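You operate a simulated robot arm through the tools that you are given. There is no shell and no other tool.

You run a simulated robot arm. Do the job below in one go: nothing can be reset, and whatever is moved stays where it is left.

TASK
Gauge the blue roller stub's run-out; stand it in the green tray up to 0.3 mm, else the brown.
Fine: crank once round, a twentieth short or an eighth over at most; dial arm off again.

The check looks at the end state, three seconds after you hand in, the way a careful person would. Anything else that was tipped, shoved, dropped, spilled or broken makes it a failure.

THE ROBOT
A 7-joint arm with a two-finger parallel gripper, fixed in place. Base frame: the origin is at the foot of the arm, x ahead of it, y to its left, z up; the work surface is at about z = 0.85. Units: m, rad, N and s.
With the tool pointing down near the work surface it reaches from about 0.24 to 0.68 m from the base axis. Its first joint turns from -1.152 to 1.152 rad. Payload 2.4 kg.
The TCP is the grasp point between the finger pads, 0.03 m short of the fingertips. In the tool frame z runs along the fingers and y along their closing line. Largest opening 0.094 m; finger width 0.028, thickness 0.01; the body of the gripper, 0.05 by 0.096 m, starts 0.055 m behind the TCP.
Orientation is that of the tool frame in the base frame, as [roll, pitch, yaw] about the fixed x, y, z axes, in that order (R = Rz(yaw) Ry(pitch) Rx(roll)). With the fingers straight down and closing along the base's y, the tool's x points along the base's -x, its y along +y and its z along -z.

THE INTERFACE
- The arm moves only by the tool apply_moves. Its arguments are lists of equal length, an entry for each row: "translation": the shift along the base's x, y, z in units of 20 mm (1.0 is 20 mm), a list of three; "angular": the turn, a rotation vector about the base's x, y, z in units of 5 degrees (1.0 is 5 degrees), a list of three; "gripper": the closure, from 0 (fully open) to 1 (shut). In form: {"translation": [[tx, ty, tz], ...], "angular": [[ax, ay, az], ...], "gripper": [gripper, ...]}. A call has 1 to 20 rows; each row shifts and turns the commanded pose from where the row before left it. A call with a number of a shift or a turn outside -1 to 1 is refused whole. Each row takes 0.2 s and may step no farther than 0.05 m and 0.15 rad from the row before; otherwise, or with a gripper value out of range, the whole call is refused. Where a pose cannot be reached the arm comes as near as it can. A force on the tool above 40 N (or 10 N above the force at the start of the call, whichever is more), or a blocked arm, ends the call early, and 0.2 s more pass. Each finger travels about 0.153 m/s and halts on what it meets, pressing with about 24 N; the grip force reading is that of the motor and also rises with nothing between the fingers. The clock runs only during rows and for 0.2 s after the last one: add rows that do not move to give the fingers time. The reply holds the time, the measured pose of the TCP, the force on the tool along the base axes, the opening and the grip force, in the units named above and with some noise, with the torque about the TCP (base axes, N m) and any sound that the robot's microphone picked up.
- Cameras (640 x 400 px; columns grow to the right, rows downward): "scene" is fixed at [0.0458, 0.4822, 1.4434]; the picture's right is [-0.65, -0.76, 0.00], its down [-0.44, 0.38, -0.82] and it looks along [0.62, -0.53, -0.58] (base axes); focal length 338 px, centre (320, 200). "wrist" rides on the gripper at [0.076, 0.014, -0.103] in the tool frame; the picture's right is [-0.18, 0.98, 0.00], its down [-0.75, -0.14, -0.64] and it looks along [-0.63, -0.12, 0.77] (tool axes); focal length 243 px, centre (320, 200). There is no depth. A picture from a camera that has moved, and an enlarged one, comes with that camera's place and axes in the base frame and with its lens.
- snapshot(camera): a new picture of that camera. The clock stands still meanwhile.
- close_up(camera, box): a new picture of the part [left, top, right, bottom] of that camera's present view, enlarged. The clock stands still meanwhile.
- sign_off(): hands the job in; it is judged then, once.

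Nothing tells you positions but the pictures and the camera data. Unless the task says otherwise, let go and move clear before handing in.

The tools are called after "Call:" as a command line: name --argument value ..., lists and objects as JSON in quotes. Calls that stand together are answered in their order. apply_moves: Moves the arm, as the interface text tells. Its arguments: {"type":"object","properties":{"translation":{"type":"array","items":{"type":"array","items":{"type":"number"}}},"angular":{"type":"array","items":{"type":"array","items":{"type":"number"}}},"gripper":{"type":"array","items":{"type":"number"}}},"required":["translation","angular","gripper"]} The other tools are called the same way: snapshot (camera) takes a picture; close_up (camera, box) takes an enlarged picture of a part of a camera's view; sign_off () hands the job in.

At the start:

```text
time: 0.0
tcp_pos: [0.3234, 0.0022, 1.2293]
ee_rot: [-3.141, 0.0, 3.141]
ft_force: [0.3, -0.4, 0.9]
torque: [0.04, 0.0, -0.01]
grip_width: 0.094
finger_force: 0.0
```

scene: 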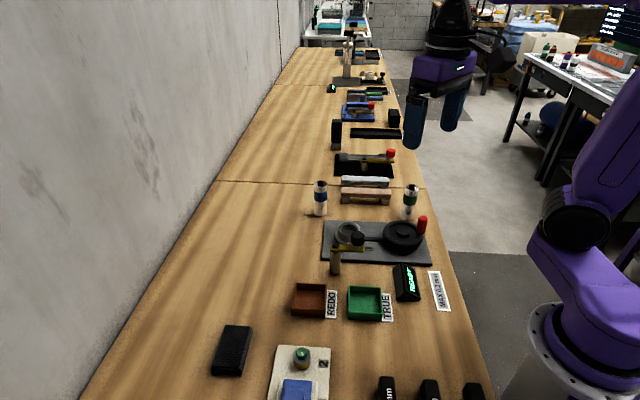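
wrist: 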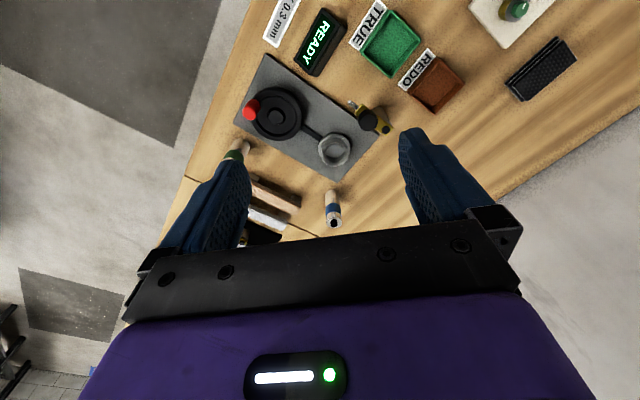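

I see a bench with a gauge rig (grey plate with a cup/chuck, crank wheel with red knob, and a yellow dial arm), a READY display, green TRUE and brown REDO trays, and two roller stubs. I'll take close-ups before moving.

Call:
close_up --camera "scene" --box '[280, 160, 480, 330]'

Call:
close_up --camera "wrist" --box '[200, 0, 460, 240]'

Call:
close_up --camera "scene" --box '[200, 270, 500, 400]'

```text
2.35 times, centred on (380, 245) of scene
camera zoom: at [0.0458, 0.4822, 1.4434], right [-0.65, -0.76, 0.0], down [-0.44, 0.38, -0.82], along [0.62, -0.53, -0.58], focal length 796 px, centre (179, 94)
```

zoom: 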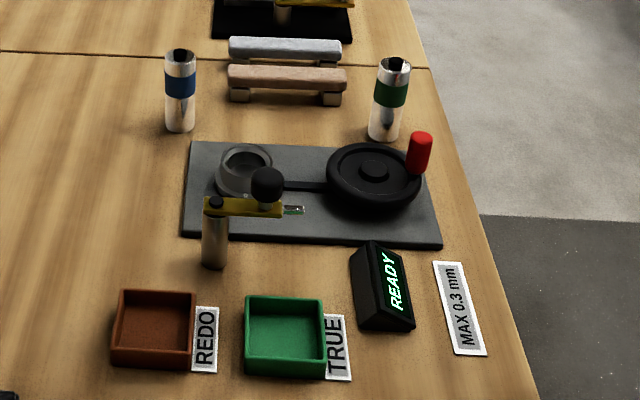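

```text
1.67 times, centred on (330, 120) of wrist
camera zoom: at [0.2472, 0.0163, 1.3324], right [0.18, 0.98, 0.0], down [0.75, -0.14, 0.64], along [0.63, -0.12, -0.77], focal length 404 px, centre (303, 333)
```

zoom: 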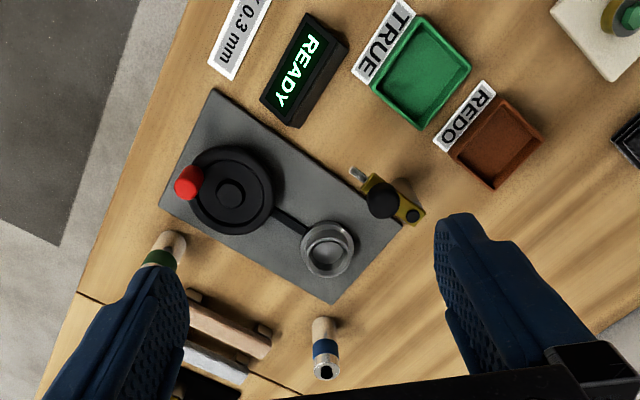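

```text
2.13 times, centred on (350, 335) of scene
camera zoom: at [0.0458, 0.4822, 1.4434], right [-0.65, -0.76, 0.0], down [-0.44, 0.38, -0.82], along [0.62, -0.53, -0.58], focal length 722 px, centre (256, -88)
```

zoom: 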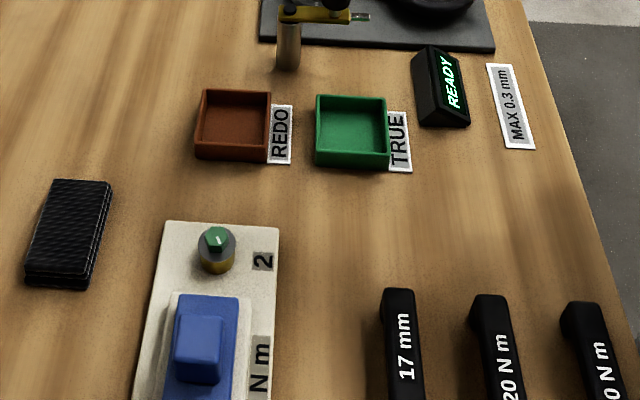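

The blue stub stands at about (0.629, -0.022) and the gauge's cup is near (0.494, 0.001). The crank wheel is near (0.40, -0.096) and the dial post near (0.44, 0.094). I'll lower the wrist camera for a closer look.

Call:
apply_moves --translation '[[-0.5, 0, -1], [-0.5, 0, -1], [-0.5, 0, -1], [-0.5, 0, -1], [0, 0, -1], [0, 0, -1], [0, 0, 0]]' --angular '[[0, 0, 0], [0, 0, 0], [0, 0, 0], [0, 0, 0], [0, 0, 0], [0, 0, 0], [0, 0, 0]]' --gripper '[0, 0, 0, 0, 0, 0, 0]'

Call:
snapshot --camera "wrist"

Call:
close_up --camera "wrist" --box '[160, 40, 440, 215]'

```text
time: 1.6
tcp_pos: [0.2824, 0.0017, 1.11]
ee_rot: [-3.141, -0.002, -3.14]
ft_force: [-0.5, 0.9, 0.5]
torque: [-0.02, -0.04, 0.01]
grip_width: 0.0938
finger_force: 0.2
```

```text
taken
camera wrist: at [0.2075, 0.0164, 1.2131], right [0.18, 0.98, 0.0], down [0.75, -0.14, 0.64], along [0.63, -0.12, -0.77], focal length 243 px, centre (320, 200)
```

wrist: 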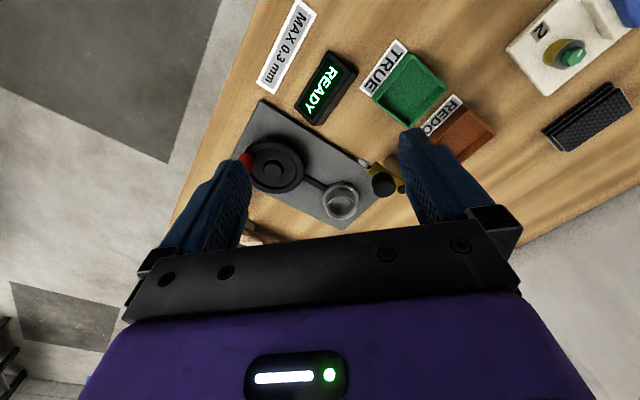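

```text
2.29 times, centred on (300, 128) of wrist
camera zoom: at [0.2075, 0.0164, 1.2131], right [0.18, 0.98, 0.0], down [0.75, -0.14, 0.64], along [0.63, -0.12, -0.77], focal length 555 px, centre (366, 366)
```

zoom: 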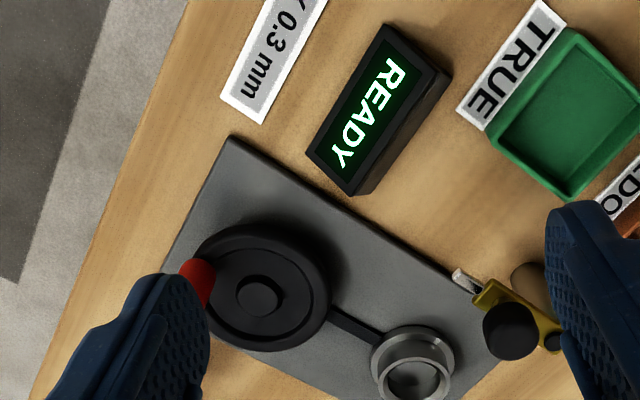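

The cup is refining to about (0.497, -0.002). The fingers hide parts of the rig, so I'll shift for a clearer view of the cup and dial arm.

Call:
apply_moves --translation '[[1, 0.6, 0], [1, 0.6, 0], [0.5, 0.6, 0], [0, 0.5, 0], [0, 0, 0]]' --angular '[[0, 0, 0], [0, 0, 0], [0, 0, 0], [0, 0, 0], [0, 0, 0]]' --gripper '[0, 0, 0, 0, 0]'

Call:
close_up --camera "wrist" --box '[220, 20, 420, 220]'

Call:
close_up --camera "scene" --box '[310, 200, 450, 290]'

Call:
close_up --camera "scene" --box '[290, 160, 430, 250]'

```text
time: 2.8
tcp_pos: [0.3334, 0.0483, 1.1095]
ee_rot: [-3.14, 0.001, -3.141]
ft_force: [1.2, -0.7, 0.7]
torque: [-0.02, -0.01, 0.01]
grip_width: 0.0937
finger_force: 0.0
```

```text
2.00 times, centred on (320, 120) of wrist
camera zoom: at [0.2576, 0.0632, 1.2125], right [0.18, 0.98, 0.0], down [0.75, -0.14, 0.64], along [0.63, -0.12, -0.77], focal length 485 px, centre (320, 360)
```

zoom: 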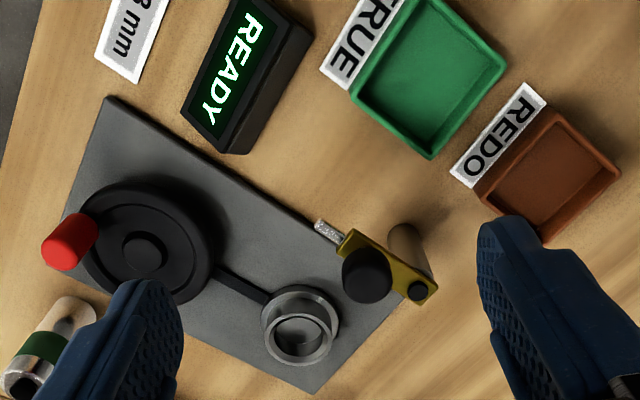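

```text
4.44 times, centred on (380, 245) of scene
camera zoom: at [0.0458, 0.4822, 1.4434], right [-0.65, -0.76, 0.0], down [-0.44, 0.38, -0.82], along [0.62, -0.53, -0.58], focal length 1504 px, centre (53, 0)
```

zoom: 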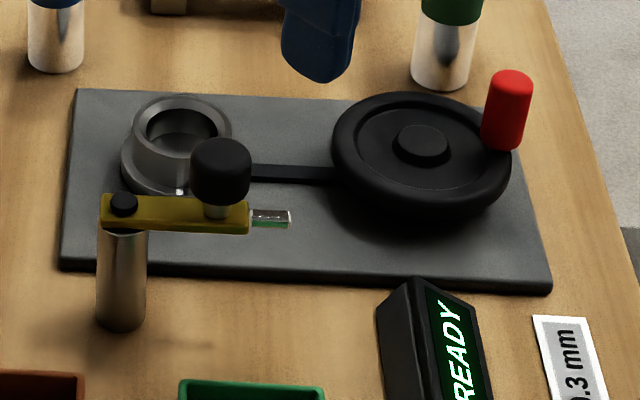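

```text
4.44 times, centred on (360, 205) of scene
camera zoom: at [0.0458, 0.4822, 1.4434], right [-0.65, -0.76, 0.0], down [-0.44, 0.38, -0.82], along [0.62, -0.53, -0.58], focal length 1504 px, centre (142, 178)
```

zoom: 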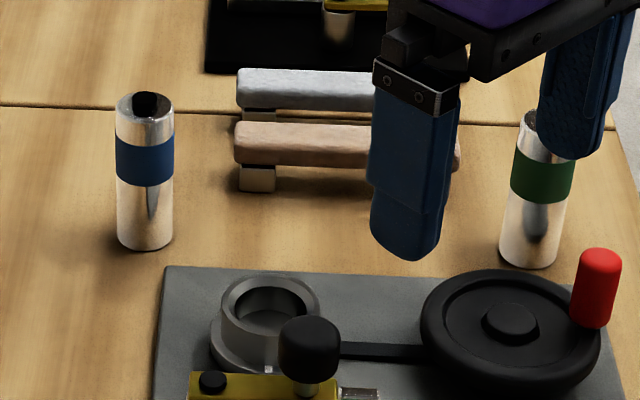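

The dial arm is swung off the cup, and the cup's bore (about 40 mm) takes the 35 mm stub with a few mm to spare. Next I'll move above and toward the blue stub, looking at it on the way.

Call:
apply_moves --translation '[[1, -0.7, 0], [1, -0.7, 0], [1, -0.7, 0], [1, -0.7, 0], [1, -0.6, 0], [1, 0, 0], [1, 0, 0], [0.83, 0, 0], [0, 0, 0]]' --angular '[[0, 0, 0], [0, 0, 0], [0, 0, 0], [0, 0, 0], [0, 0, 0], [0, 0, 0], [0, 0, 0], [0, 0, 0], [0, 0, 0]]' --gripper '[0, 0, 0, 0, 0, 0, 0, 0, 0]'

Call:
close_up --camera "wrist" --box '[220, 0, 420, 230]'

Call:
snapshot --camera "scene"

```text
time: 4.8
tcp_pos: [0.4895, -0.0214, 1.1089]
ee_rot: [3.14, 0.0, 3.141]
ft_force: [0.6, -0.3, 0.2]
torque: [0.01, 0.02, 0.03]
grip_width: 0.0939
finger_force: 0.1
```

```text
1.74 times, centred on (320, 115) of wrist
camera zoom: at [0.4136, -0.0061, 1.2126], right [0.18, 0.98, 0.0], down [0.75, -0.14, 0.64], along [0.63, -0.12, -0.77], focal length 422 px, centre (320, 348)
```

zoom: 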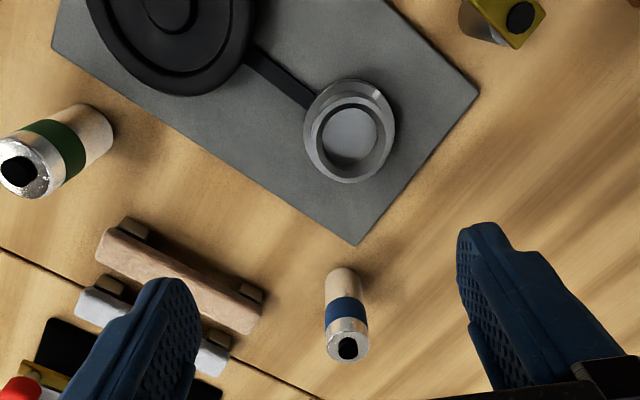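

```text
taken
```

scene: 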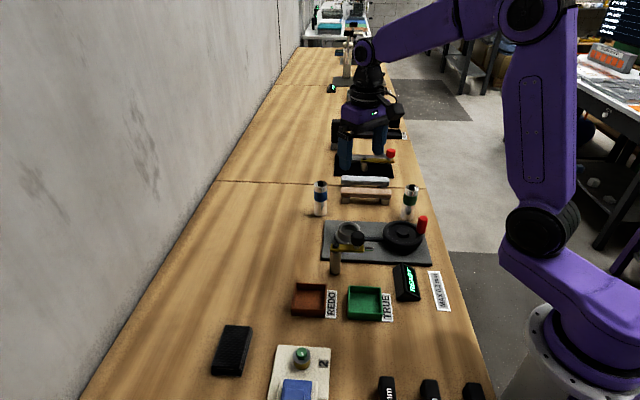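

The cup centre now reads about (0.492, 0.001) and the stub about (0.629, -0.021). I'll move over the stub and stop just above it to check alignment.

Call:
apply_moves --translation '[[1, 0, 0], [1, 0, 0], [1, 0, 0], [1, 0, 0], [1, 0, 0], [1, 0, -1], [0.98, 0, -1], [0, 0, -1], [0, 0, -1], [0, 0, -1], [0, 0, 0]]' --angular '[[0, 0, 0], [0, 0, 0], [0, 0, 0], [0, 0, 0], [0, 0, 0], [0, 0, 0], [0, 0, 0], [0, 0, 0], [0, 0, 0], [0, 0, 0], [0, 0, 0]]' --gripper '[0, 0, 0, 0, 0, 0, 0, 0, 0, 0, 0]'

Call:
snapshot --camera "wrist"

Call:
close_up --camera "scene" --box '[250, 130, 410, 230]'

```text
time: 7.2
tcp_pos: [0.6277, -0.0202, 1.0072]
ee_rot: [3.141, -0.001, 3.141]
ft_force: [0.1, -0.7, 0.5]
torque: [0.01, -0.03, 0.01]
grip_width: 0.0939
finger_force: 0.2
```

```text
taken
camera wrist: at [0.5523, -0.0059, 1.1108], right [0.18, 0.98, 0.0], down [0.75, -0.14, 0.64], along [0.63, -0.12, -0.77], focal length 243 px, centre (320, 200)
```

wrist: 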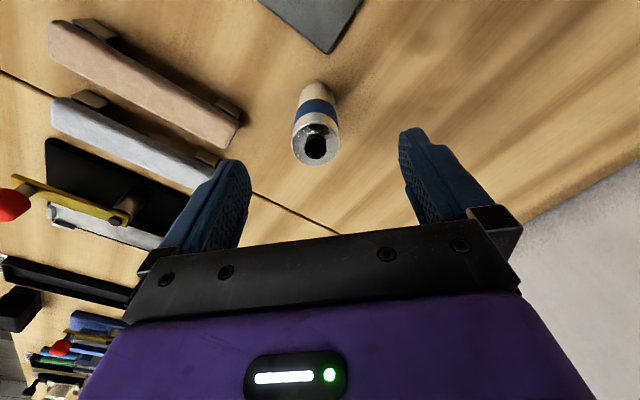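

```text
4.00 times, centred on (330, 180) of scene
camera zoom: at [0.0458, 0.4822, 1.4434], right [-0.65, -0.76, 0.0], down [-0.44, 0.38, -0.82], along [0.62, -0.53, -0.58], focal length 1354 px, centre (280, 280)
```

zoom: 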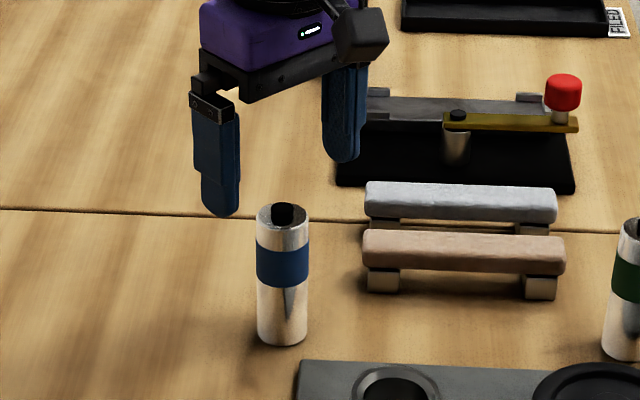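

The stub's axis reads about (0.630, -0.023) from here. I'll nudge over, go down to grip at about z = 0.925 and close gently.

Call:
apply_moves --translation '[[0.1, -0.13, -1], [0, 0, -1], [0, 0, -1], [0, 0, -1], [0, 0, 0]]' --angular '[[0, 0, 0], [0, 0, 0], [0, 0, 0], [0, 0, 0], [0, 0, 0]]' --gripper '[0, 0, 0, 0, 0]'

Call:
snapshot --camera "wrist"

Call:
close_up --camera "scene" --box '[250, 130, 410, 230]'

```text
time: 8.4
tcp_pos: [0.6302, -0.0228, 0.9285]
ee_rot: [3.141, 0.001, 3.141]
ft_force: [0.4, 0.0, -0.1]
torque: [0.0, -0.03, 0.04]
grip_width: 0.0938
finger_force: 0.1
```

```text
taken
camera wrist: at [0.5549, -0.0089, 1.0327], right [0.18, 0.98, 0.0], down [0.75, -0.14, 0.64], along [0.63, -0.12, -0.77], focal length 243 px, centre (320, 200)
```

wrist: 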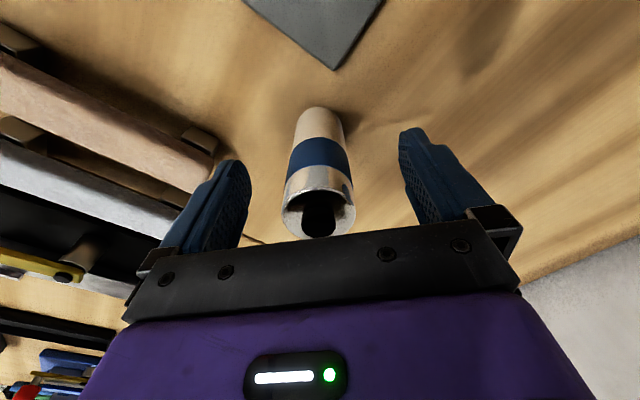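

```text
4.00 times, centred on (330, 180) of scene
camera zoom: at [0.0458, 0.4822, 1.4434], right [-0.65, -0.76, 0.0], down [-0.44, 0.38, -0.82], along [0.62, -0.53, -0.58], focal length 1354 px, centre (280, 280)
```

zoom: 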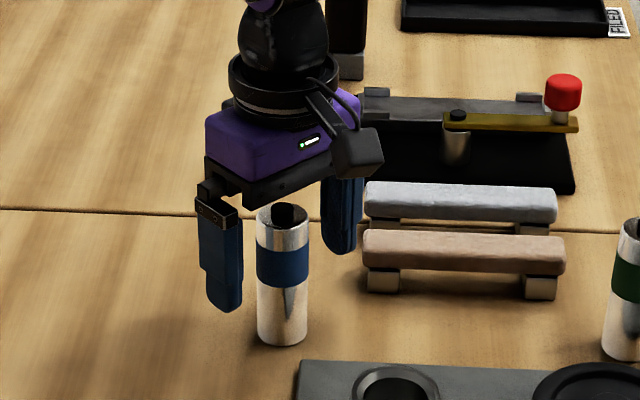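

The stub sits centrally between the fingers. Closing now.

Call:
apply_moves --translation '[[0, 0, 0], [0, 0, 0], [0, 0, 0], [0, 0, 0], [0, 0, 0], [0, 0, 0]]' --angular '[[0, 0, 0], [0, 0, 0], [0, 0, 0], [0, 0, 0], [0, 0, 0], [0, 0, 0]]' --gripper '[0.3, 0.5, 0.6, 0.65, 0.8, 0.8]'

Call:
snapshot --camera "wrist"

Call:
close_up --camera "scene" --box '[250, 130, 410, 230]'

```text
time: 9.8
tcp_pos: [0.6315, -0.0242, 0.9294]
ee_rot: [-3.141, 0.0, -3.141]
ft_force: [0.9, -2.3, 1.5]
torque: [-0.13, -0.01, 0.02]
grip_width: 0.0346
finger_force: 24.2
```

```text
taken
camera wrist: at [0.5549, -0.0092, 1.0332], right [0.18, 0.98, 0.0], down [0.75, -0.14, 0.64], along [0.63, -0.12, -0.77], focal length 243 px, centre (320, 200)
```

wrist: 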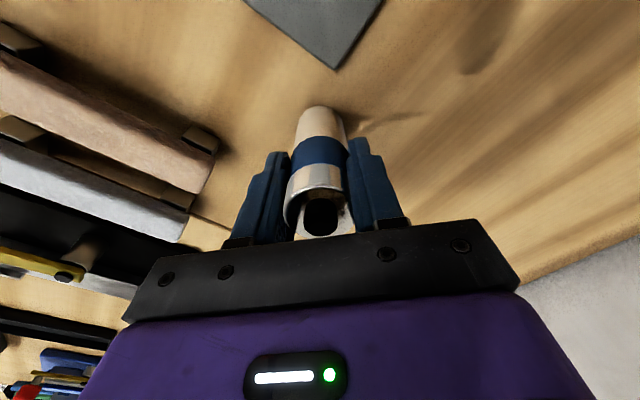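

```text
4.00 times, centred on (330, 180) of scene
camera zoom: at [0.0458, 0.4821, 1.4434], right [-0.65, -0.76, 0.0], down [-0.44, 0.38, -0.82], along [0.62, -0.53, -0.58], focal length 1354 px, centre (280, 280)
```

zoom: 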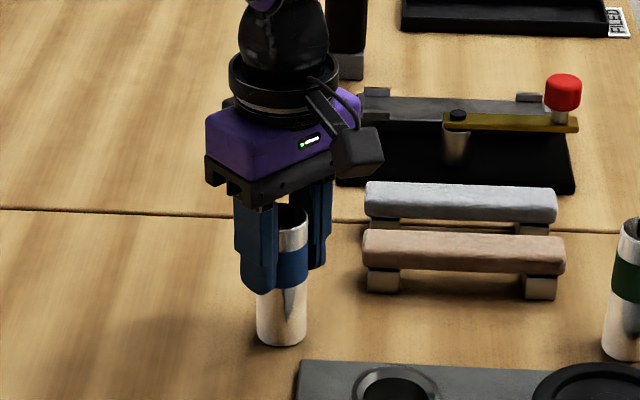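

The stub is gripped (34.6 mm). I'll lift it, carry it over the cup, and check alignment in both cameras.

Call:
apply_moves --translation '[[0, 0, 1], [0, 0, 1], [0, 0, 1], [0, 0, 1], [0, 0, 1], [-1, 0.18, 0], [-1, 0.18, 0], [-1, 0.18, 0], [-1, 0.18, 0], [-1, 0.18, 0], [-1, 0.18, 0], [-0.95, 0.18, 0], [0, 0, 0], [0, 0, 0]]' --angular '[[0, 0, 0], [0, 0, 0], [0, 0, 0], [0, 0, 0], [0, 0, 0], [0, 0, 0], [0, 0, 0], [0, 0, 0], [0, 0, 0], [0, 0, 0], [0, 0, 0], [0, 0, 0], [0, 0, 0], [0, 0, 0]]' --gripper '[0.8, 0.8, 0.8, 0.8, 0.8, 0.8, 0.8, 0.8, 0.8, 0.8, 0.8, 0.8, 0.8, 0.8]'

Call:
snapshot --camera "wrist"

Call:
close_up --camera "scene" --box '[280, 160, 440, 260]'

```text
time: 12.8
tcp_pos: [0.4937, 0.0024, 1.0297]
ee_rot: [-3.14, 0.001, 3.14]
ft_force: [0.0, -0.2, -2.9]
torque: [0.0, -0.06, 0.0]
grip_width: 0.0346
finger_force: 24.2
```

```text
taken
camera wrist: at [0.4178, 0.0177, 1.1328], right [0.18, 0.98, 0.0], down [0.75, -0.14, 0.64], along [0.63, -0.12, -0.77], focal length 243 px, centre (320, 200)
```

wrist: 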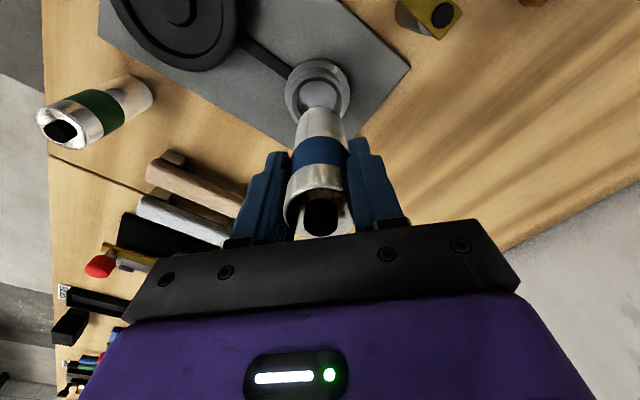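

```text
4.00 times, centred on (360, 210) of scene
camera zoom: at [0.0459, 0.4822, 1.4434], right [-0.65, -0.76, 0.0], down [-0.44, 0.38, -0.82], along [0.62, -0.53, -0.58], focal length 1354 px, centre (160, 160)
```

zoom: 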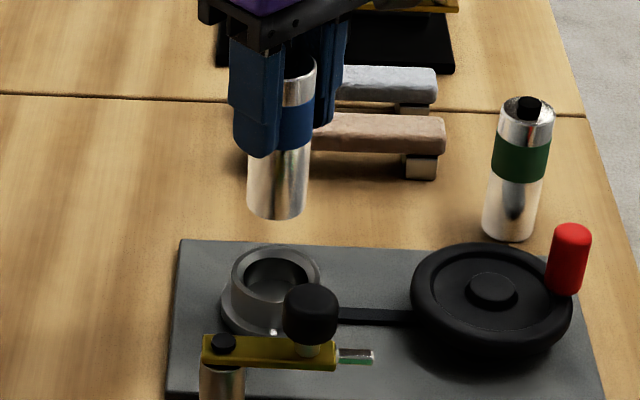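

The stub hangs above the cup at roughly the right place. I'll zoom in for precise alignment.

Call:
close_up --camera "wrist" --box '[260, 30, 400, 170]'

Call:
close_up --camera "scene" --box '[320, 180, 400, 240]'

```text
2.86 times, centred on (330, 100) of wrist
camera zoom: at [0.4178, 0.0177, 1.1328], right [0.18, 0.98, 0.0], down [0.75, -0.14, 0.64], along [0.63, -0.12, -0.77], focal length 693 px, centre (291, 486)
```

zoom: 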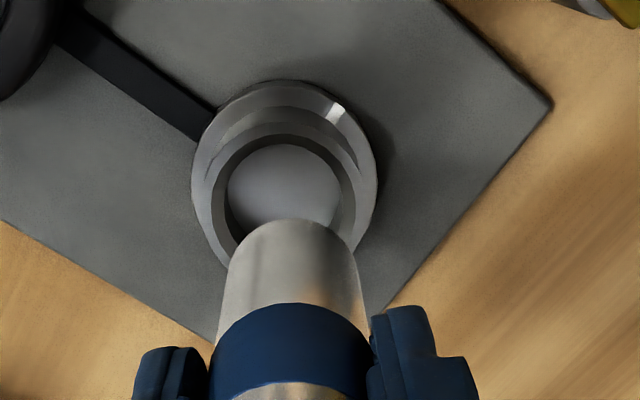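

```text
6.67 times, centred on (360, 210) of scene
camera zoom: at [0.0459, 0.4822, 1.4434], right [-0.65, -0.76, 0.0], down [-0.44, 0.38, -0.82], along [0.62, -0.53, -0.58], focal length 2257 px, centre (53, 133)
```

zoom: 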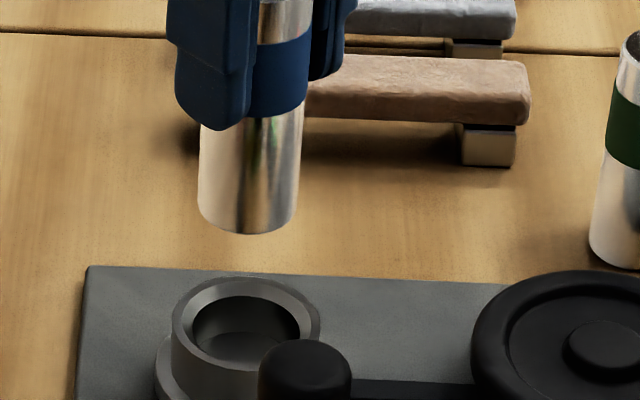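

Comparing both views, the cup centre is about 2.5 mm further in x and 3 mm less in y than the stub. I'll correct for that and lower until the stub's foot is just above the rim.

Call:
apply_moves --translation '[[0.12, -0.15, -0.8], [0, 0, -0.8], [0, 0, -0.8], [0, 0, 0], [0, 0, 0]]' --angular '[[0, 0, 0], [0, 0, 0], [0, 0, 0], [0, 0, 0], [0, 0, 0]]' --gripper '[0.8, 0.8, 0.8, 0.8, 0.8]'

Call:
close_up --camera "wrist" --box '[260, 30, 400, 170]'

Call:
close_up --camera "scene" --box '[320, 190, 400, 250]'

```text
time: 14.0
tcp_pos: [0.4944, -0.001, 0.9821]
ee_rot: [3.142, 0.001, -3.14]
ft_force: [0.0, 0.4, -3.6]
torque: [-0.01, -0.03, -0.04]
grip_width: 0.0347
finger_force: 24.5
```

```text
2.86 times, centred on (330, 100) of wrist
camera zoom: at [0.4186, 0.0138, 1.0852], right [0.18, 0.98, 0.0], down [0.75, -0.14, 0.64], along [0.63, -0.12, -0.77], focal length 693 px, centre (291, 486)
```

zoom: 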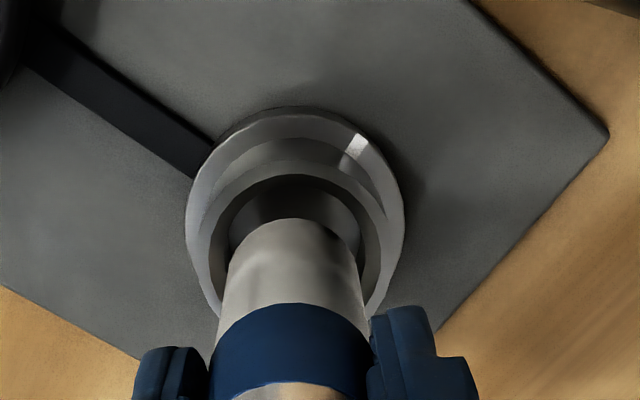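

```text
6.67 times, centred on (360, 220) of scene
camera zoom: at [0.0459, 0.4822, 1.4434], right [-0.65, -0.76, 0.0], down [-0.44, 0.38, -0.82], along [0.62, -0.53, -0.58], focal length 2257 px, centre (53, 67)
```

zoom: 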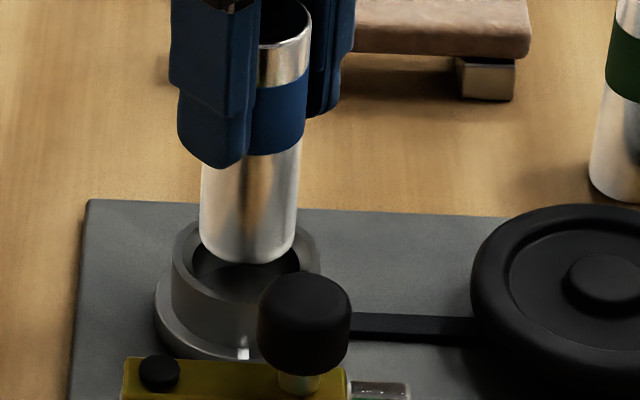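

The stub now looks aligned with the cup within about 2 mm, well inside the chamfer. I'll lower it in small steps, watching the force.

Call:
apply_moves --translation '[[0.06, 0, -0.3], [0, 0, -0.3], [0, 0, -0.3], [0, 0, -0.3], [0, 0, -0.2], [0, 0, 0]]' --angular '[[0, 0, 0], [0, 0, 0], [0, 0, 0], [0, 0, 0], [0, 0, 0], [0, 0, 0]]' --gripper '[0.8, 0.8, 0.8, 0.8, 0.8, 0.8]'

Call:
close_up --camera "wrist" --box '[260, 30, 400, 170]'

Call:
close_up --camera "scene" --box '[320, 190, 400, 250]'

```text
time: 15.4
tcp_pos: [0.498, -0.0014, 0.9539]
ee_rot: [-3.141, 0.003, -3.141]
ft_force: [-0.2, 1.5, 18.6]
torque: [0.16, -0.1, -0.02]
grip_width: 0.035
finger_force: 24.4
```

```text
2.86 times, centred on (330, 100) of wrist
camera zoom: at [0.4209, 0.0143, 1.0572], right [0.18, 0.98, 0.0], down [0.75, -0.14, 0.65], along [0.63, -0.12, -0.76], focal length 693 px, centre (291, 486)
```

zoom: 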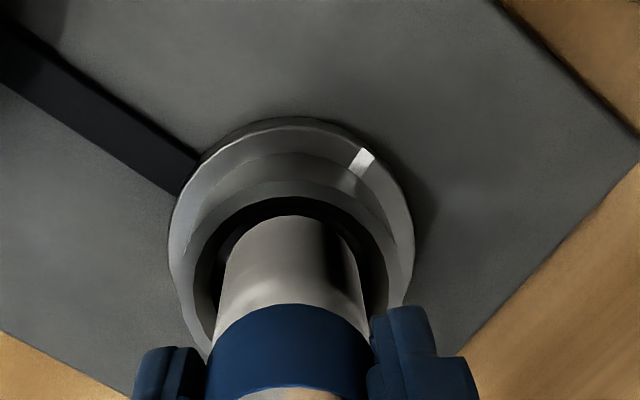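

```text
6.67 times, centred on (360, 220) of scene
camera zoom: at [0.0455, 0.4822, 1.4434], right [-0.65, -0.76, 0.0], down [-0.44, 0.38, -0.82], along [0.62, -0.53, -0.58], focal length 2257 px, centre (53, 67)
```

zoom: 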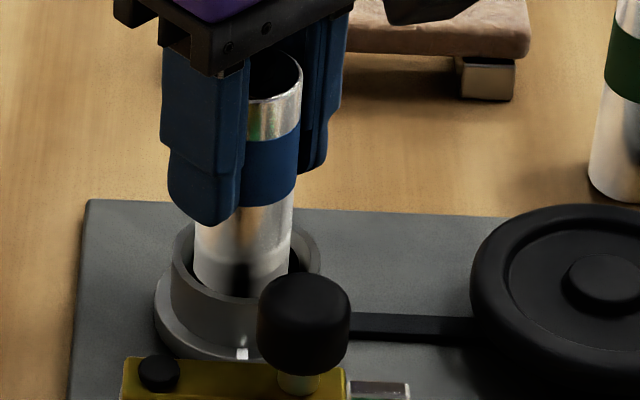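

Contact came with the stub's foot at about z = 0.8745, and I can't yet tell whether that is the floor or the chamfer. In the scene view the stub sits slightly left in the bore, so I'll lift a little, shift about 1.5 mm, and probe again.

Call:
apply_moves --translation '[[0, 0, 0.2], [-0.06, -0.07, 0], [0, 0, -0.15], [0, 0, -0.1], [0, 0, 0]]' --angular '[[0, 0, 0], [0, 0, 0], [0, 0, 0], [0, 0, 0], [0, 0, 0]]' --gripper '[0.8, 0.8, 0.8, 0.8, 0.8]'

Call:
close_up --camera "scene" --box '[325, 195, 385, 240]'

Call:
close_up --camera "wrist" --box '[280, 40, 360, 120]'

```text
time: 16.6
tcp_pos: [0.4946, -0.0027, 0.9527]
ee_rot: [-3.141, 0.002, -3.141]
ft_force: [-5.8, 1.2, 17.8]
torque: [0.09, 0.05, 0.03]
grip_width: 0.0347
finger_force: 24.9
```

```text
8.89 times, centred on (355, 218) of scene
camera zoom: at [0.0454, 0.4822, 1.4434], right [-0.65, -0.76, 0.0], down [-0.44, 0.38, -0.82], along [0.62, -0.53, -0.58], focal length 3009 px, centre (9, 44)
```

zoom: 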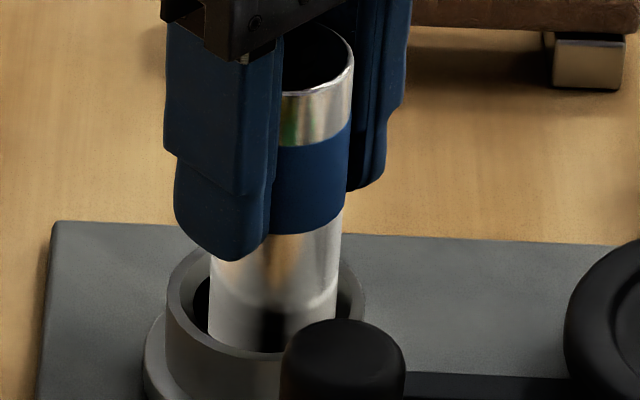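

```text
5.00 times, centred on (320, 80) of wrist
camera zoom: at [0.4188, 0.012, 1.0565], right [0.18, 0.98, 0.0], down [0.75, -0.14, 0.64], along [0.63, -0.12, -0.77], focal length 1213 px, centre (320, 800)
```

zoom: 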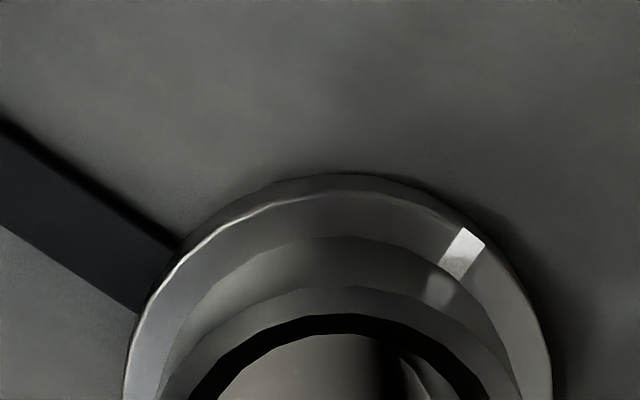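

Contact is at the same height and the stub looks centred in the bore, so it is on the cup floor. I'll relieve the load slightly, open, and check that it stands upright before rising.

Call:
apply_moves --translation '[[0, 0, 0.06], [0, 0, 0], [0, 0, 0], [0, 0, 0], [0, 0, 0]]' --angular '[[0, 0, 0], [0, 0, 0], [0, 0, 0], [0, 0, 0], [0, 0, 0]]' --gripper '[0.8, 0.8, 0.5, 0.3, 0.2]'

Call:
close_up --camera "scene" --box '[325, 195, 385, 240]'

Call:
snapshot --camera "wrist"

```text
time: 17.8
tcp_pos: [0.4938, -0.0024, 0.9542]
ee_rot: [-3.14, 0.001, -3.141]
ft_force: [-0.3, 0.2, -0.1]
torque: [-0.02, -0.01, 0.02]
grip_width: 0.0752
finger_force: 0.1
```

```text
8.89 times, centred on (355, 218) of scene
camera zoom: at [0.0458, 0.4822, 1.4434], right [-0.65, -0.76, 0.0], down [-0.44, 0.38, -0.82], along [0.62, -0.53, -0.58], focal length 3009 px, centre (9, 44)
```

zoom: 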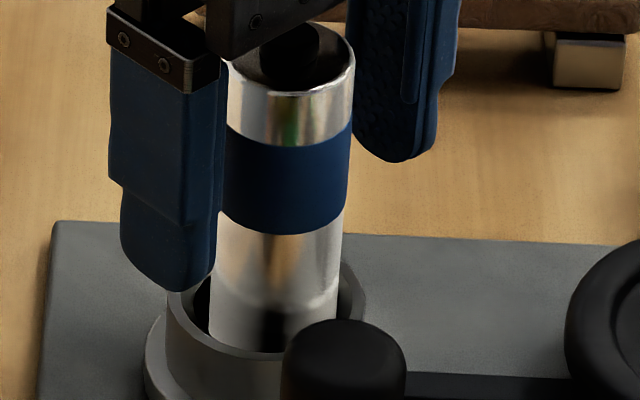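

```text
taken
camera wrist: at [0.4191, 0.0118, 1.0567], right [0.18, 0.98, 0.0], down [0.75, -0.14, 0.64], along [0.63, -0.12, -0.77], focal length 243 px, centre (320, 200)
```

wrist: 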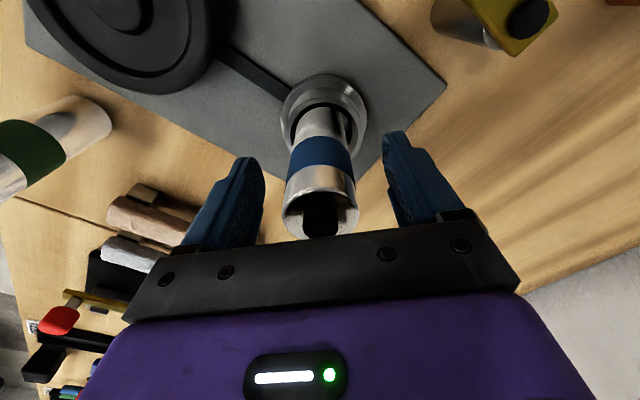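

The stub stands in the cup. I'll rise clear and look at the display, dial arm and crank.

Call:
apply_moves --translation '[[0, 0, 1], [0, 0, 1], [0, 0, 1], [0, 0, 1], [0, 0, 1], [0, 0, 1], [-1, 0.3, 0.5], [-1, 0.3, 0], [-1, 0.3, 0], [-1, 0.3, 0], [-1, 0.3, 0], [-1, 0.3, 0], [0, 0, 0]]' --angular '[[0, 0, 0], [0, 0, 0], [0, 0, 0], [0, 0, 0], [0, 0, 0], [0, 0, 0], [0, 0, 0], [0, 0, 0], [0, 0, 0], [0, 0, 0], [0, 0, 0], [0, 0, 0], [0, 0, 0]]' --gripper '[0.2, 0.2, 0.2, 0.2, 0.2, 0.2, 0, 0, 0, 0, 0, 0, 0]'

Call:
close_up --camera "wrist" --box '[200, 0, 440, 220]'

Call:
close_up --camera "scene" --box '[310, 170, 450, 290]'

```text
time: 20.6
tcp_pos: [0.3719, 0.0346, 1.083]
ee_rot: [-3.14, 0.0, 3.141]
ft_force: [-0.8, -0.3, 0.7]
torque: [-0.01, -0.01, -0.03]
grip_width: 0.0943
finger_force: 0.1
```

```text
1.82 times, centred on (320, 110) of wrist
camera zoom: at [0.2978, 0.0489, 1.1867], right [0.18, 0.98, 0.0], down [0.75, -0.14, 0.64], along [0.63, -0.12, -0.77], focal length 441 px, centre (320, 364)
```

zoom: 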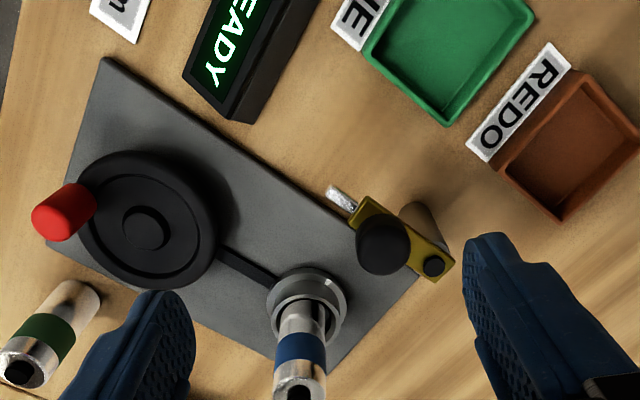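

```text
3.33 times, centred on (380, 230) of scene
camera zoom: at [0.0458, 0.4822, 1.4434], right [-0.65, -0.76, 0.0], down [-0.44, 0.38, -0.82], along [0.62, -0.53, -0.58], focal length 1128 px, centre (120, 100)
```

zoom: 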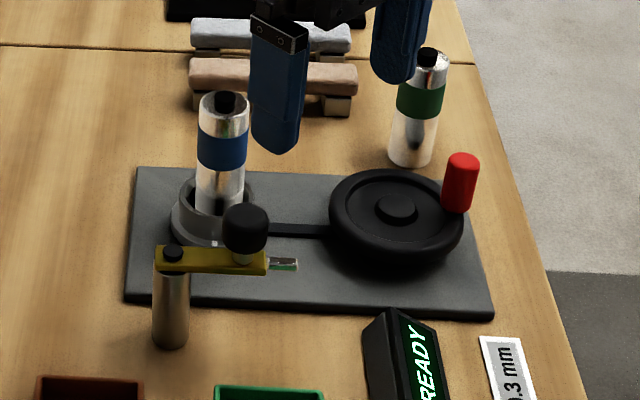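

The stub stands upright in the cup and the display still reads READY. I place the dial pivot at about (0.443, 0.096), its black knob near (0.406, 0.063, top 0.968), the wheel hub at (0.401, -0.096) and the red handle near (0.367, -0.118). I'll take a nearer look at the dial knob.

Call:
apply_moves --translation '[[-1, 0.6, -0.5], [-1, 0.6, -0.5], [0, 0, -0.5], [0, 0, 0], [0, 0, 0], [0, 0, 0]]' --angular '[[0, 0, 0], [0, 0, 0], [0, 0, 0], [0, 0, 0], [0, 0, 0], [0, 0, 0]]' --gripper '[1, 1, 1, 1, 1, 1]'

Call:
snapshot --camera "wrist"

Call:
close_up --camera "wrist" --box '[240, 50, 440, 220]'

Call:
close_up --camera "scene" --box '[315, 210, 395, 270]'

```text
time: 22.0
tcp_pos: [0.334, 0.0582, 1.0546]
ee_rot: [-3.141, 0.002, -3.141]
ft_force: [0.2, 0.5, 0.3]
torque: [-0.02, -0.01, 0.0]
grip_width: 0.0002
finger_force: 24.1
```

```text
taken
camera wrist: at [0.2579, 0.072, 1.1572], right [0.18, 0.98, 0.0], down [0.75, -0.14, 0.64], along [0.63, -0.12, -0.77], focal length 243 px, centre (320, 200)
```

wrist: 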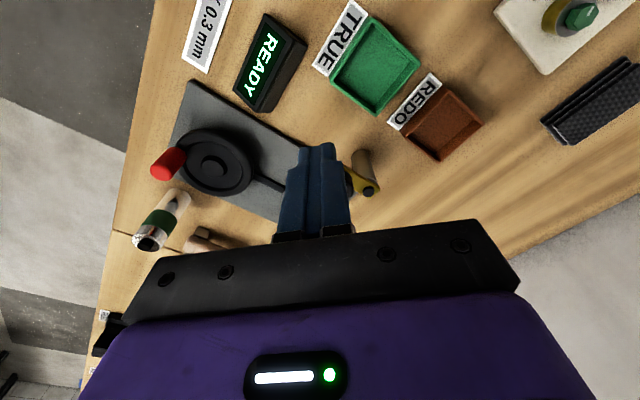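

```text
2.35 times, centred on (340, 135) of wrist
camera zoom: at [0.2579, 0.072, 1.1572], right [0.18, 0.98, 0.0], down [0.75, -0.14, 0.64], along [0.63, -0.12, -0.77], focal length 571 px, centre (273, 353)
```

zoom: 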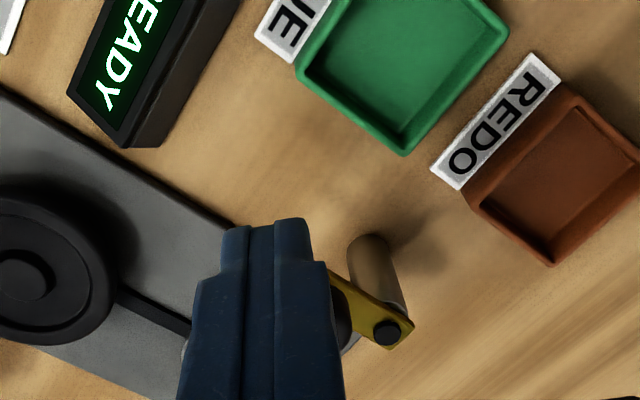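

```text
6.67 times, centred on (355, 240) of scene
camera zoom: at [0.0458, 0.4822, 1.4434], right [-0.65, -0.76, 0.0], down [-0.44, 0.38, -0.82], along [0.62, -0.53, -0.58], focal length 2257 px, centre (87, -67)
```

zoom: 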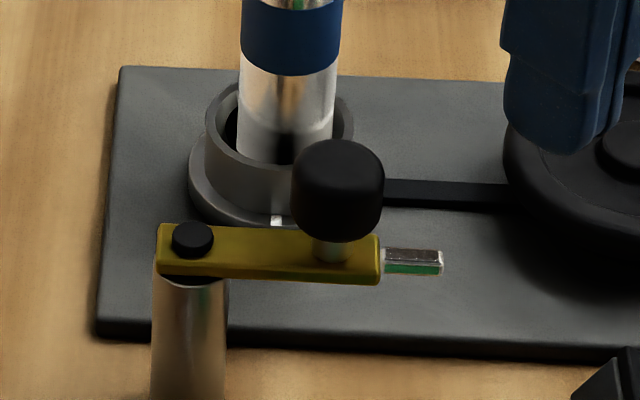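

The dial knob is at about (0.411, 0.063), z 0.932–0.962, with the arm pointing away from the stub. I'll lower the closed fingers on its -x side, above the yellow bar, and push it gently in +x to swing it onto the stub.

Call:
apply_moves --translation '[[1, -0.16, 0], [0.2, 0, -0.8], [0, 0, -1], [0, 0, -1], [0, 0, -1], [0, 0, -0.6], [0, 0, 0]]' --angular '[[0, 0, 0], [0, 0, 0], [0, 0, 0], [0, 0, 0], [0, 0, 0], [0, 0, 0], [0, 0, 0]]' --gripper '[1, 1, 1, 1, 1, 1, 1]'

Call:
close_up --camera "scene" --box '[315, 200, 415, 275]'

Call:
close_up --camera "wrist" --box '[240, 50, 440, 220]'

```text
time: 23.6
tcp_pos: [0.359, 0.0544, 0.9655]
ee_rot: [3.141, 0.0, 3.141]
ft_force: [0.4, 0.0, 0.3]
torque: [0.04, -0.02, 0.0]
grip_width: 0.0
finger_force: 23.9
```

```text
5.33 times, centred on (365, 238) of scene
camera zoom: at [0.0458, 0.4822, 1.4434], right [-0.65, -0.76, 0.0], down [-0.44, 0.38, -0.82], along [0.62, -0.53, -0.58], focal length 1805 px, centre (80, 0)
```

zoom: 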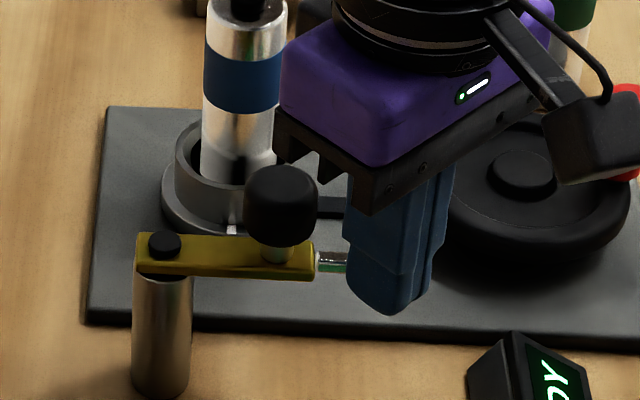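

```text
2.35 times, centred on (340, 135) of wrist
camera zoom: at [0.2828, 0.0691, 1.069], right [0.18, 0.98, 0.0], down [0.75, -0.14, 0.64], along [0.63, -0.12, -0.77], focal length 571 px, centre (273, 353)
```

zoom: 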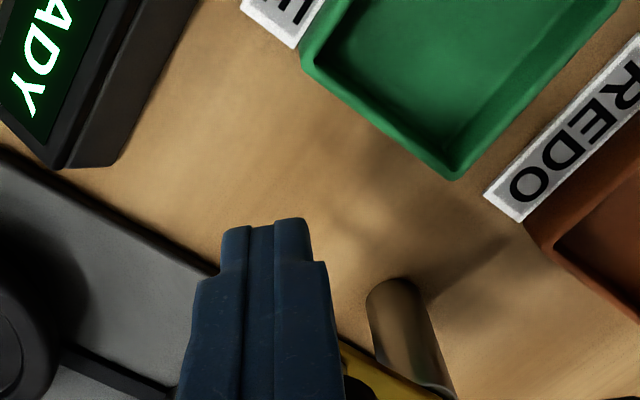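

Everything is clear. I'll push slowly in +x.

Call:
apply_moves --translation '[[0.3, 0, 0], [0.3, 0, 0], [0.3, 0, 0], [0.3, 0, 0], [0.3, 0, 0], [0.3, 0, 0], [0.3, 0, 0], [0.3, 0, 0], [0, 0, 0]]' --angular '[[0, 0, 0], [0, 0, 0], [0, 0, 0], [0, 0, 0], [0, 0, 0], [0, 0, 0], [0, 0, 0], [0, 0, 0], [0, 0, 0]]' --gripper '[1, 1, 1, 1, 1, 1, 1, 1, 1]'

Call:
close_up --camera "scene" --box '[315, 200, 435, 290]'

```text
time: 25.6
tcp_pos: [0.4078, 0.0566, 0.967]
ee_rot: [-3.141, 0.003, -3.14]
ft_force: [-0.4, -0.3, 0.4]
torque: [0.02, -0.01, 0.0]
grip_width: 0.0002
finger_force: 24.7
```

```text
4.44 times, centred on (375, 245) of scene
camera zoom: at [0.0458, 0.4822, 1.4434], right [-0.65, -0.76, 0.0], down [-0.44, 0.38, -0.82], along [0.62, -0.53, -0.58], focal length 1504 px, centre (76, 0)
```

zoom: 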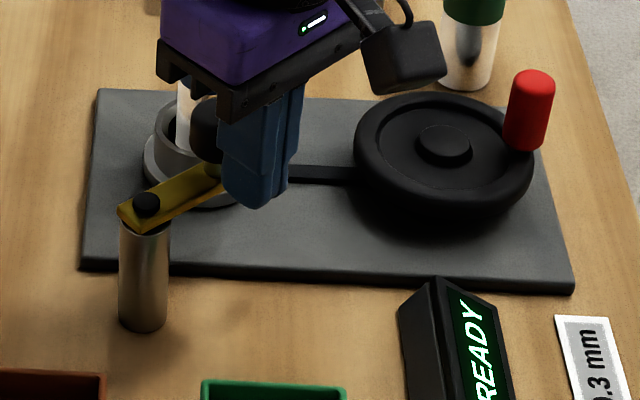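

The arm swings freely with it. I'll continue in finer steps toward the stub.

Call:
apply_moves --translation '[[0.15, 0, 0], [0.15, 0, 0], [0.15, 0, 0], [0.15, 0, 0], [0.15, 0, 0], [0, 0, 0]]' --angular '[[0, 0, 0], [0, 0, 0], [0, 0, 0], [0, 0, 0], [0, 0, 0], [0, 0, 0]]' --gripper '[1, 1, 1, 1, 1, 1]'

Call:
close_up --camera "scene" --box '[315, 200, 435, 290]'

Call:
close_up --camera "scene" --box '[320, 205, 370, 245]'

```text
time: 27.0
tcp_pos: [0.4214, 0.0555, 0.9648]
ee_rot: [3.141, -0.001, -3.141]
ft_force: [-1.4, -0.2, 0.6]
torque: [0.0, 0.01, -0.01]
grip_width: 0.0
finger_force: 23.9
```

```text
4.44 times, centred on (375, 245) of scene
camera zoom: at [0.0458, 0.4822, 1.4434], right [-0.65, -0.76, 0.0], down [-0.44, 0.38, -0.82], along [0.62, -0.53, -0.58], focal length 1504 px, centre (76, 0)
```

zoom: 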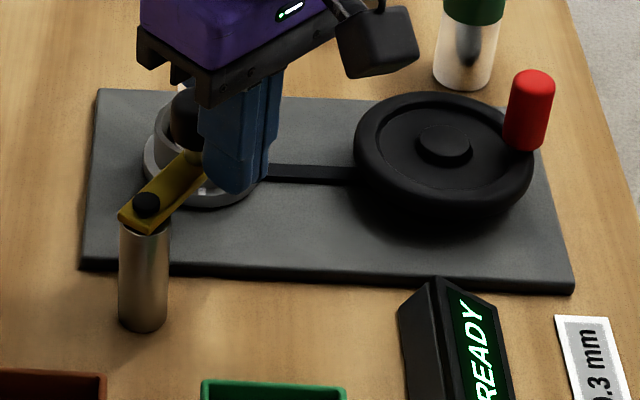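

```text
10.00 times, centred on (345, 225) of scene
camera zoom: at [0.0458, 0.4822, 1.4434], right [-0.65, -0.76, 0.0], down [-0.44, 0.38, -0.82], along [0.62, -0.53, -0.58], focal length 3385 px, centre (70, -50)
```

zoom: 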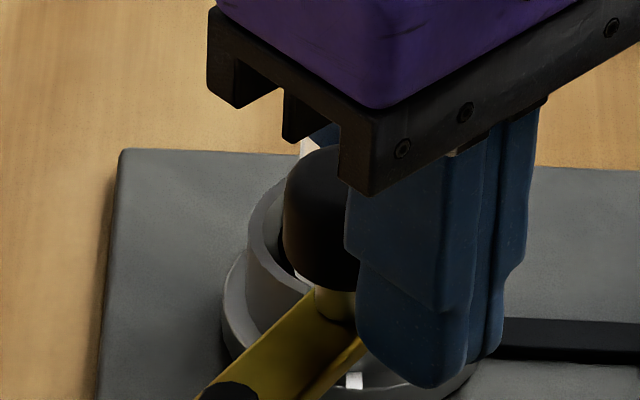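

Still free, now roughly 15° short of pointing at the stub. I'll continue in small steps.

Call:
apply_moves --translation '[[0.1, 0, 0], [0.1, 0, 0], [0.1, 0, 0], [0, 0, 0]]' --angular '[[0, 0, 0], [0, 0, 0], [0, 0, 0], [0, 0, 0]]' --gripper '[1, 1, 1, 1]'

Call:
close_up --camera "scene" --box '[320, 205, 430, 290]'

```text
time: 28.0
tcp_pos: [0.4281, 0.053, 0.9645]
ee_rot: [3.141, -0.001, 3.142]
ft_force: [-1.2, 1.1, -0.5]
torque: [0.02, 0.0, 0.02]
grip_width: 0.0002
finger_force: 23.9
```

```text
4.71 times, centred on (375, 248) of scene
camera zoom: at [0.0458, 0.4822, 1.4434], right [-0.65, -0.76, 0.0], down [-0.44, 0.38, -0.82], along [0.62, -0.53, -0.58], focal length 1593 px, centre (61, -24)
```

zoom: 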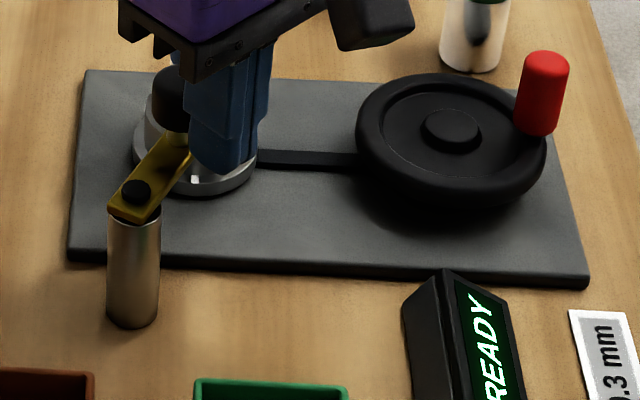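

Call:
apply_moves --translation '[[0.1, 0, 0], [0.1, 0, 0], [0.1, 0, 0], [0, 0, 0]]' --angular '[[0, 0, 0], [0, 0, 0], [0, 0, 0], [0, 0, 0]]' --gripper '[1, 1, 1, 1]'

Call:
close_up --camera "scene" --box '[320, 205, 430, 290]'

```text
time: 29.0
tcp_pos: [0.4334, 0.0541, 0.9655]
ee_rot: [-3.141, 0.001, 3.141]
ft_force: [-2.1, 2.0, -2.8]
torque: [-0.02, 0.04, 0.03]
grip_width: 0.0001
finger_force: 23.8
```

```text
4.71 times, centred on (375, 248) of scene
camera zoom: at [0.0458, 0.4823, 1.4434], right [-0.65, -0.76, 0.0], down [-0.44, 0.38, -0.82], along [0.62, -0.53, -0.58], focal length 1593 px, centre (61, -24)
```

zoom: 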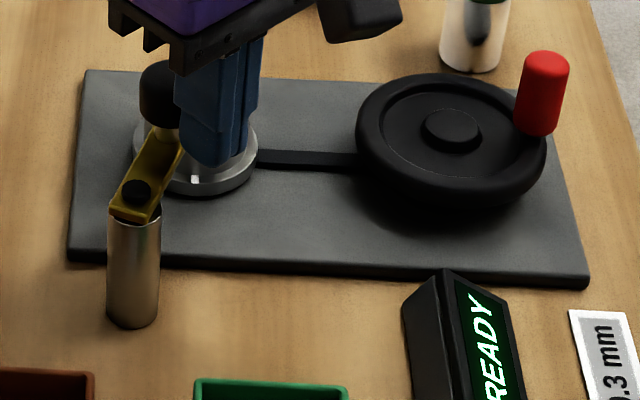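

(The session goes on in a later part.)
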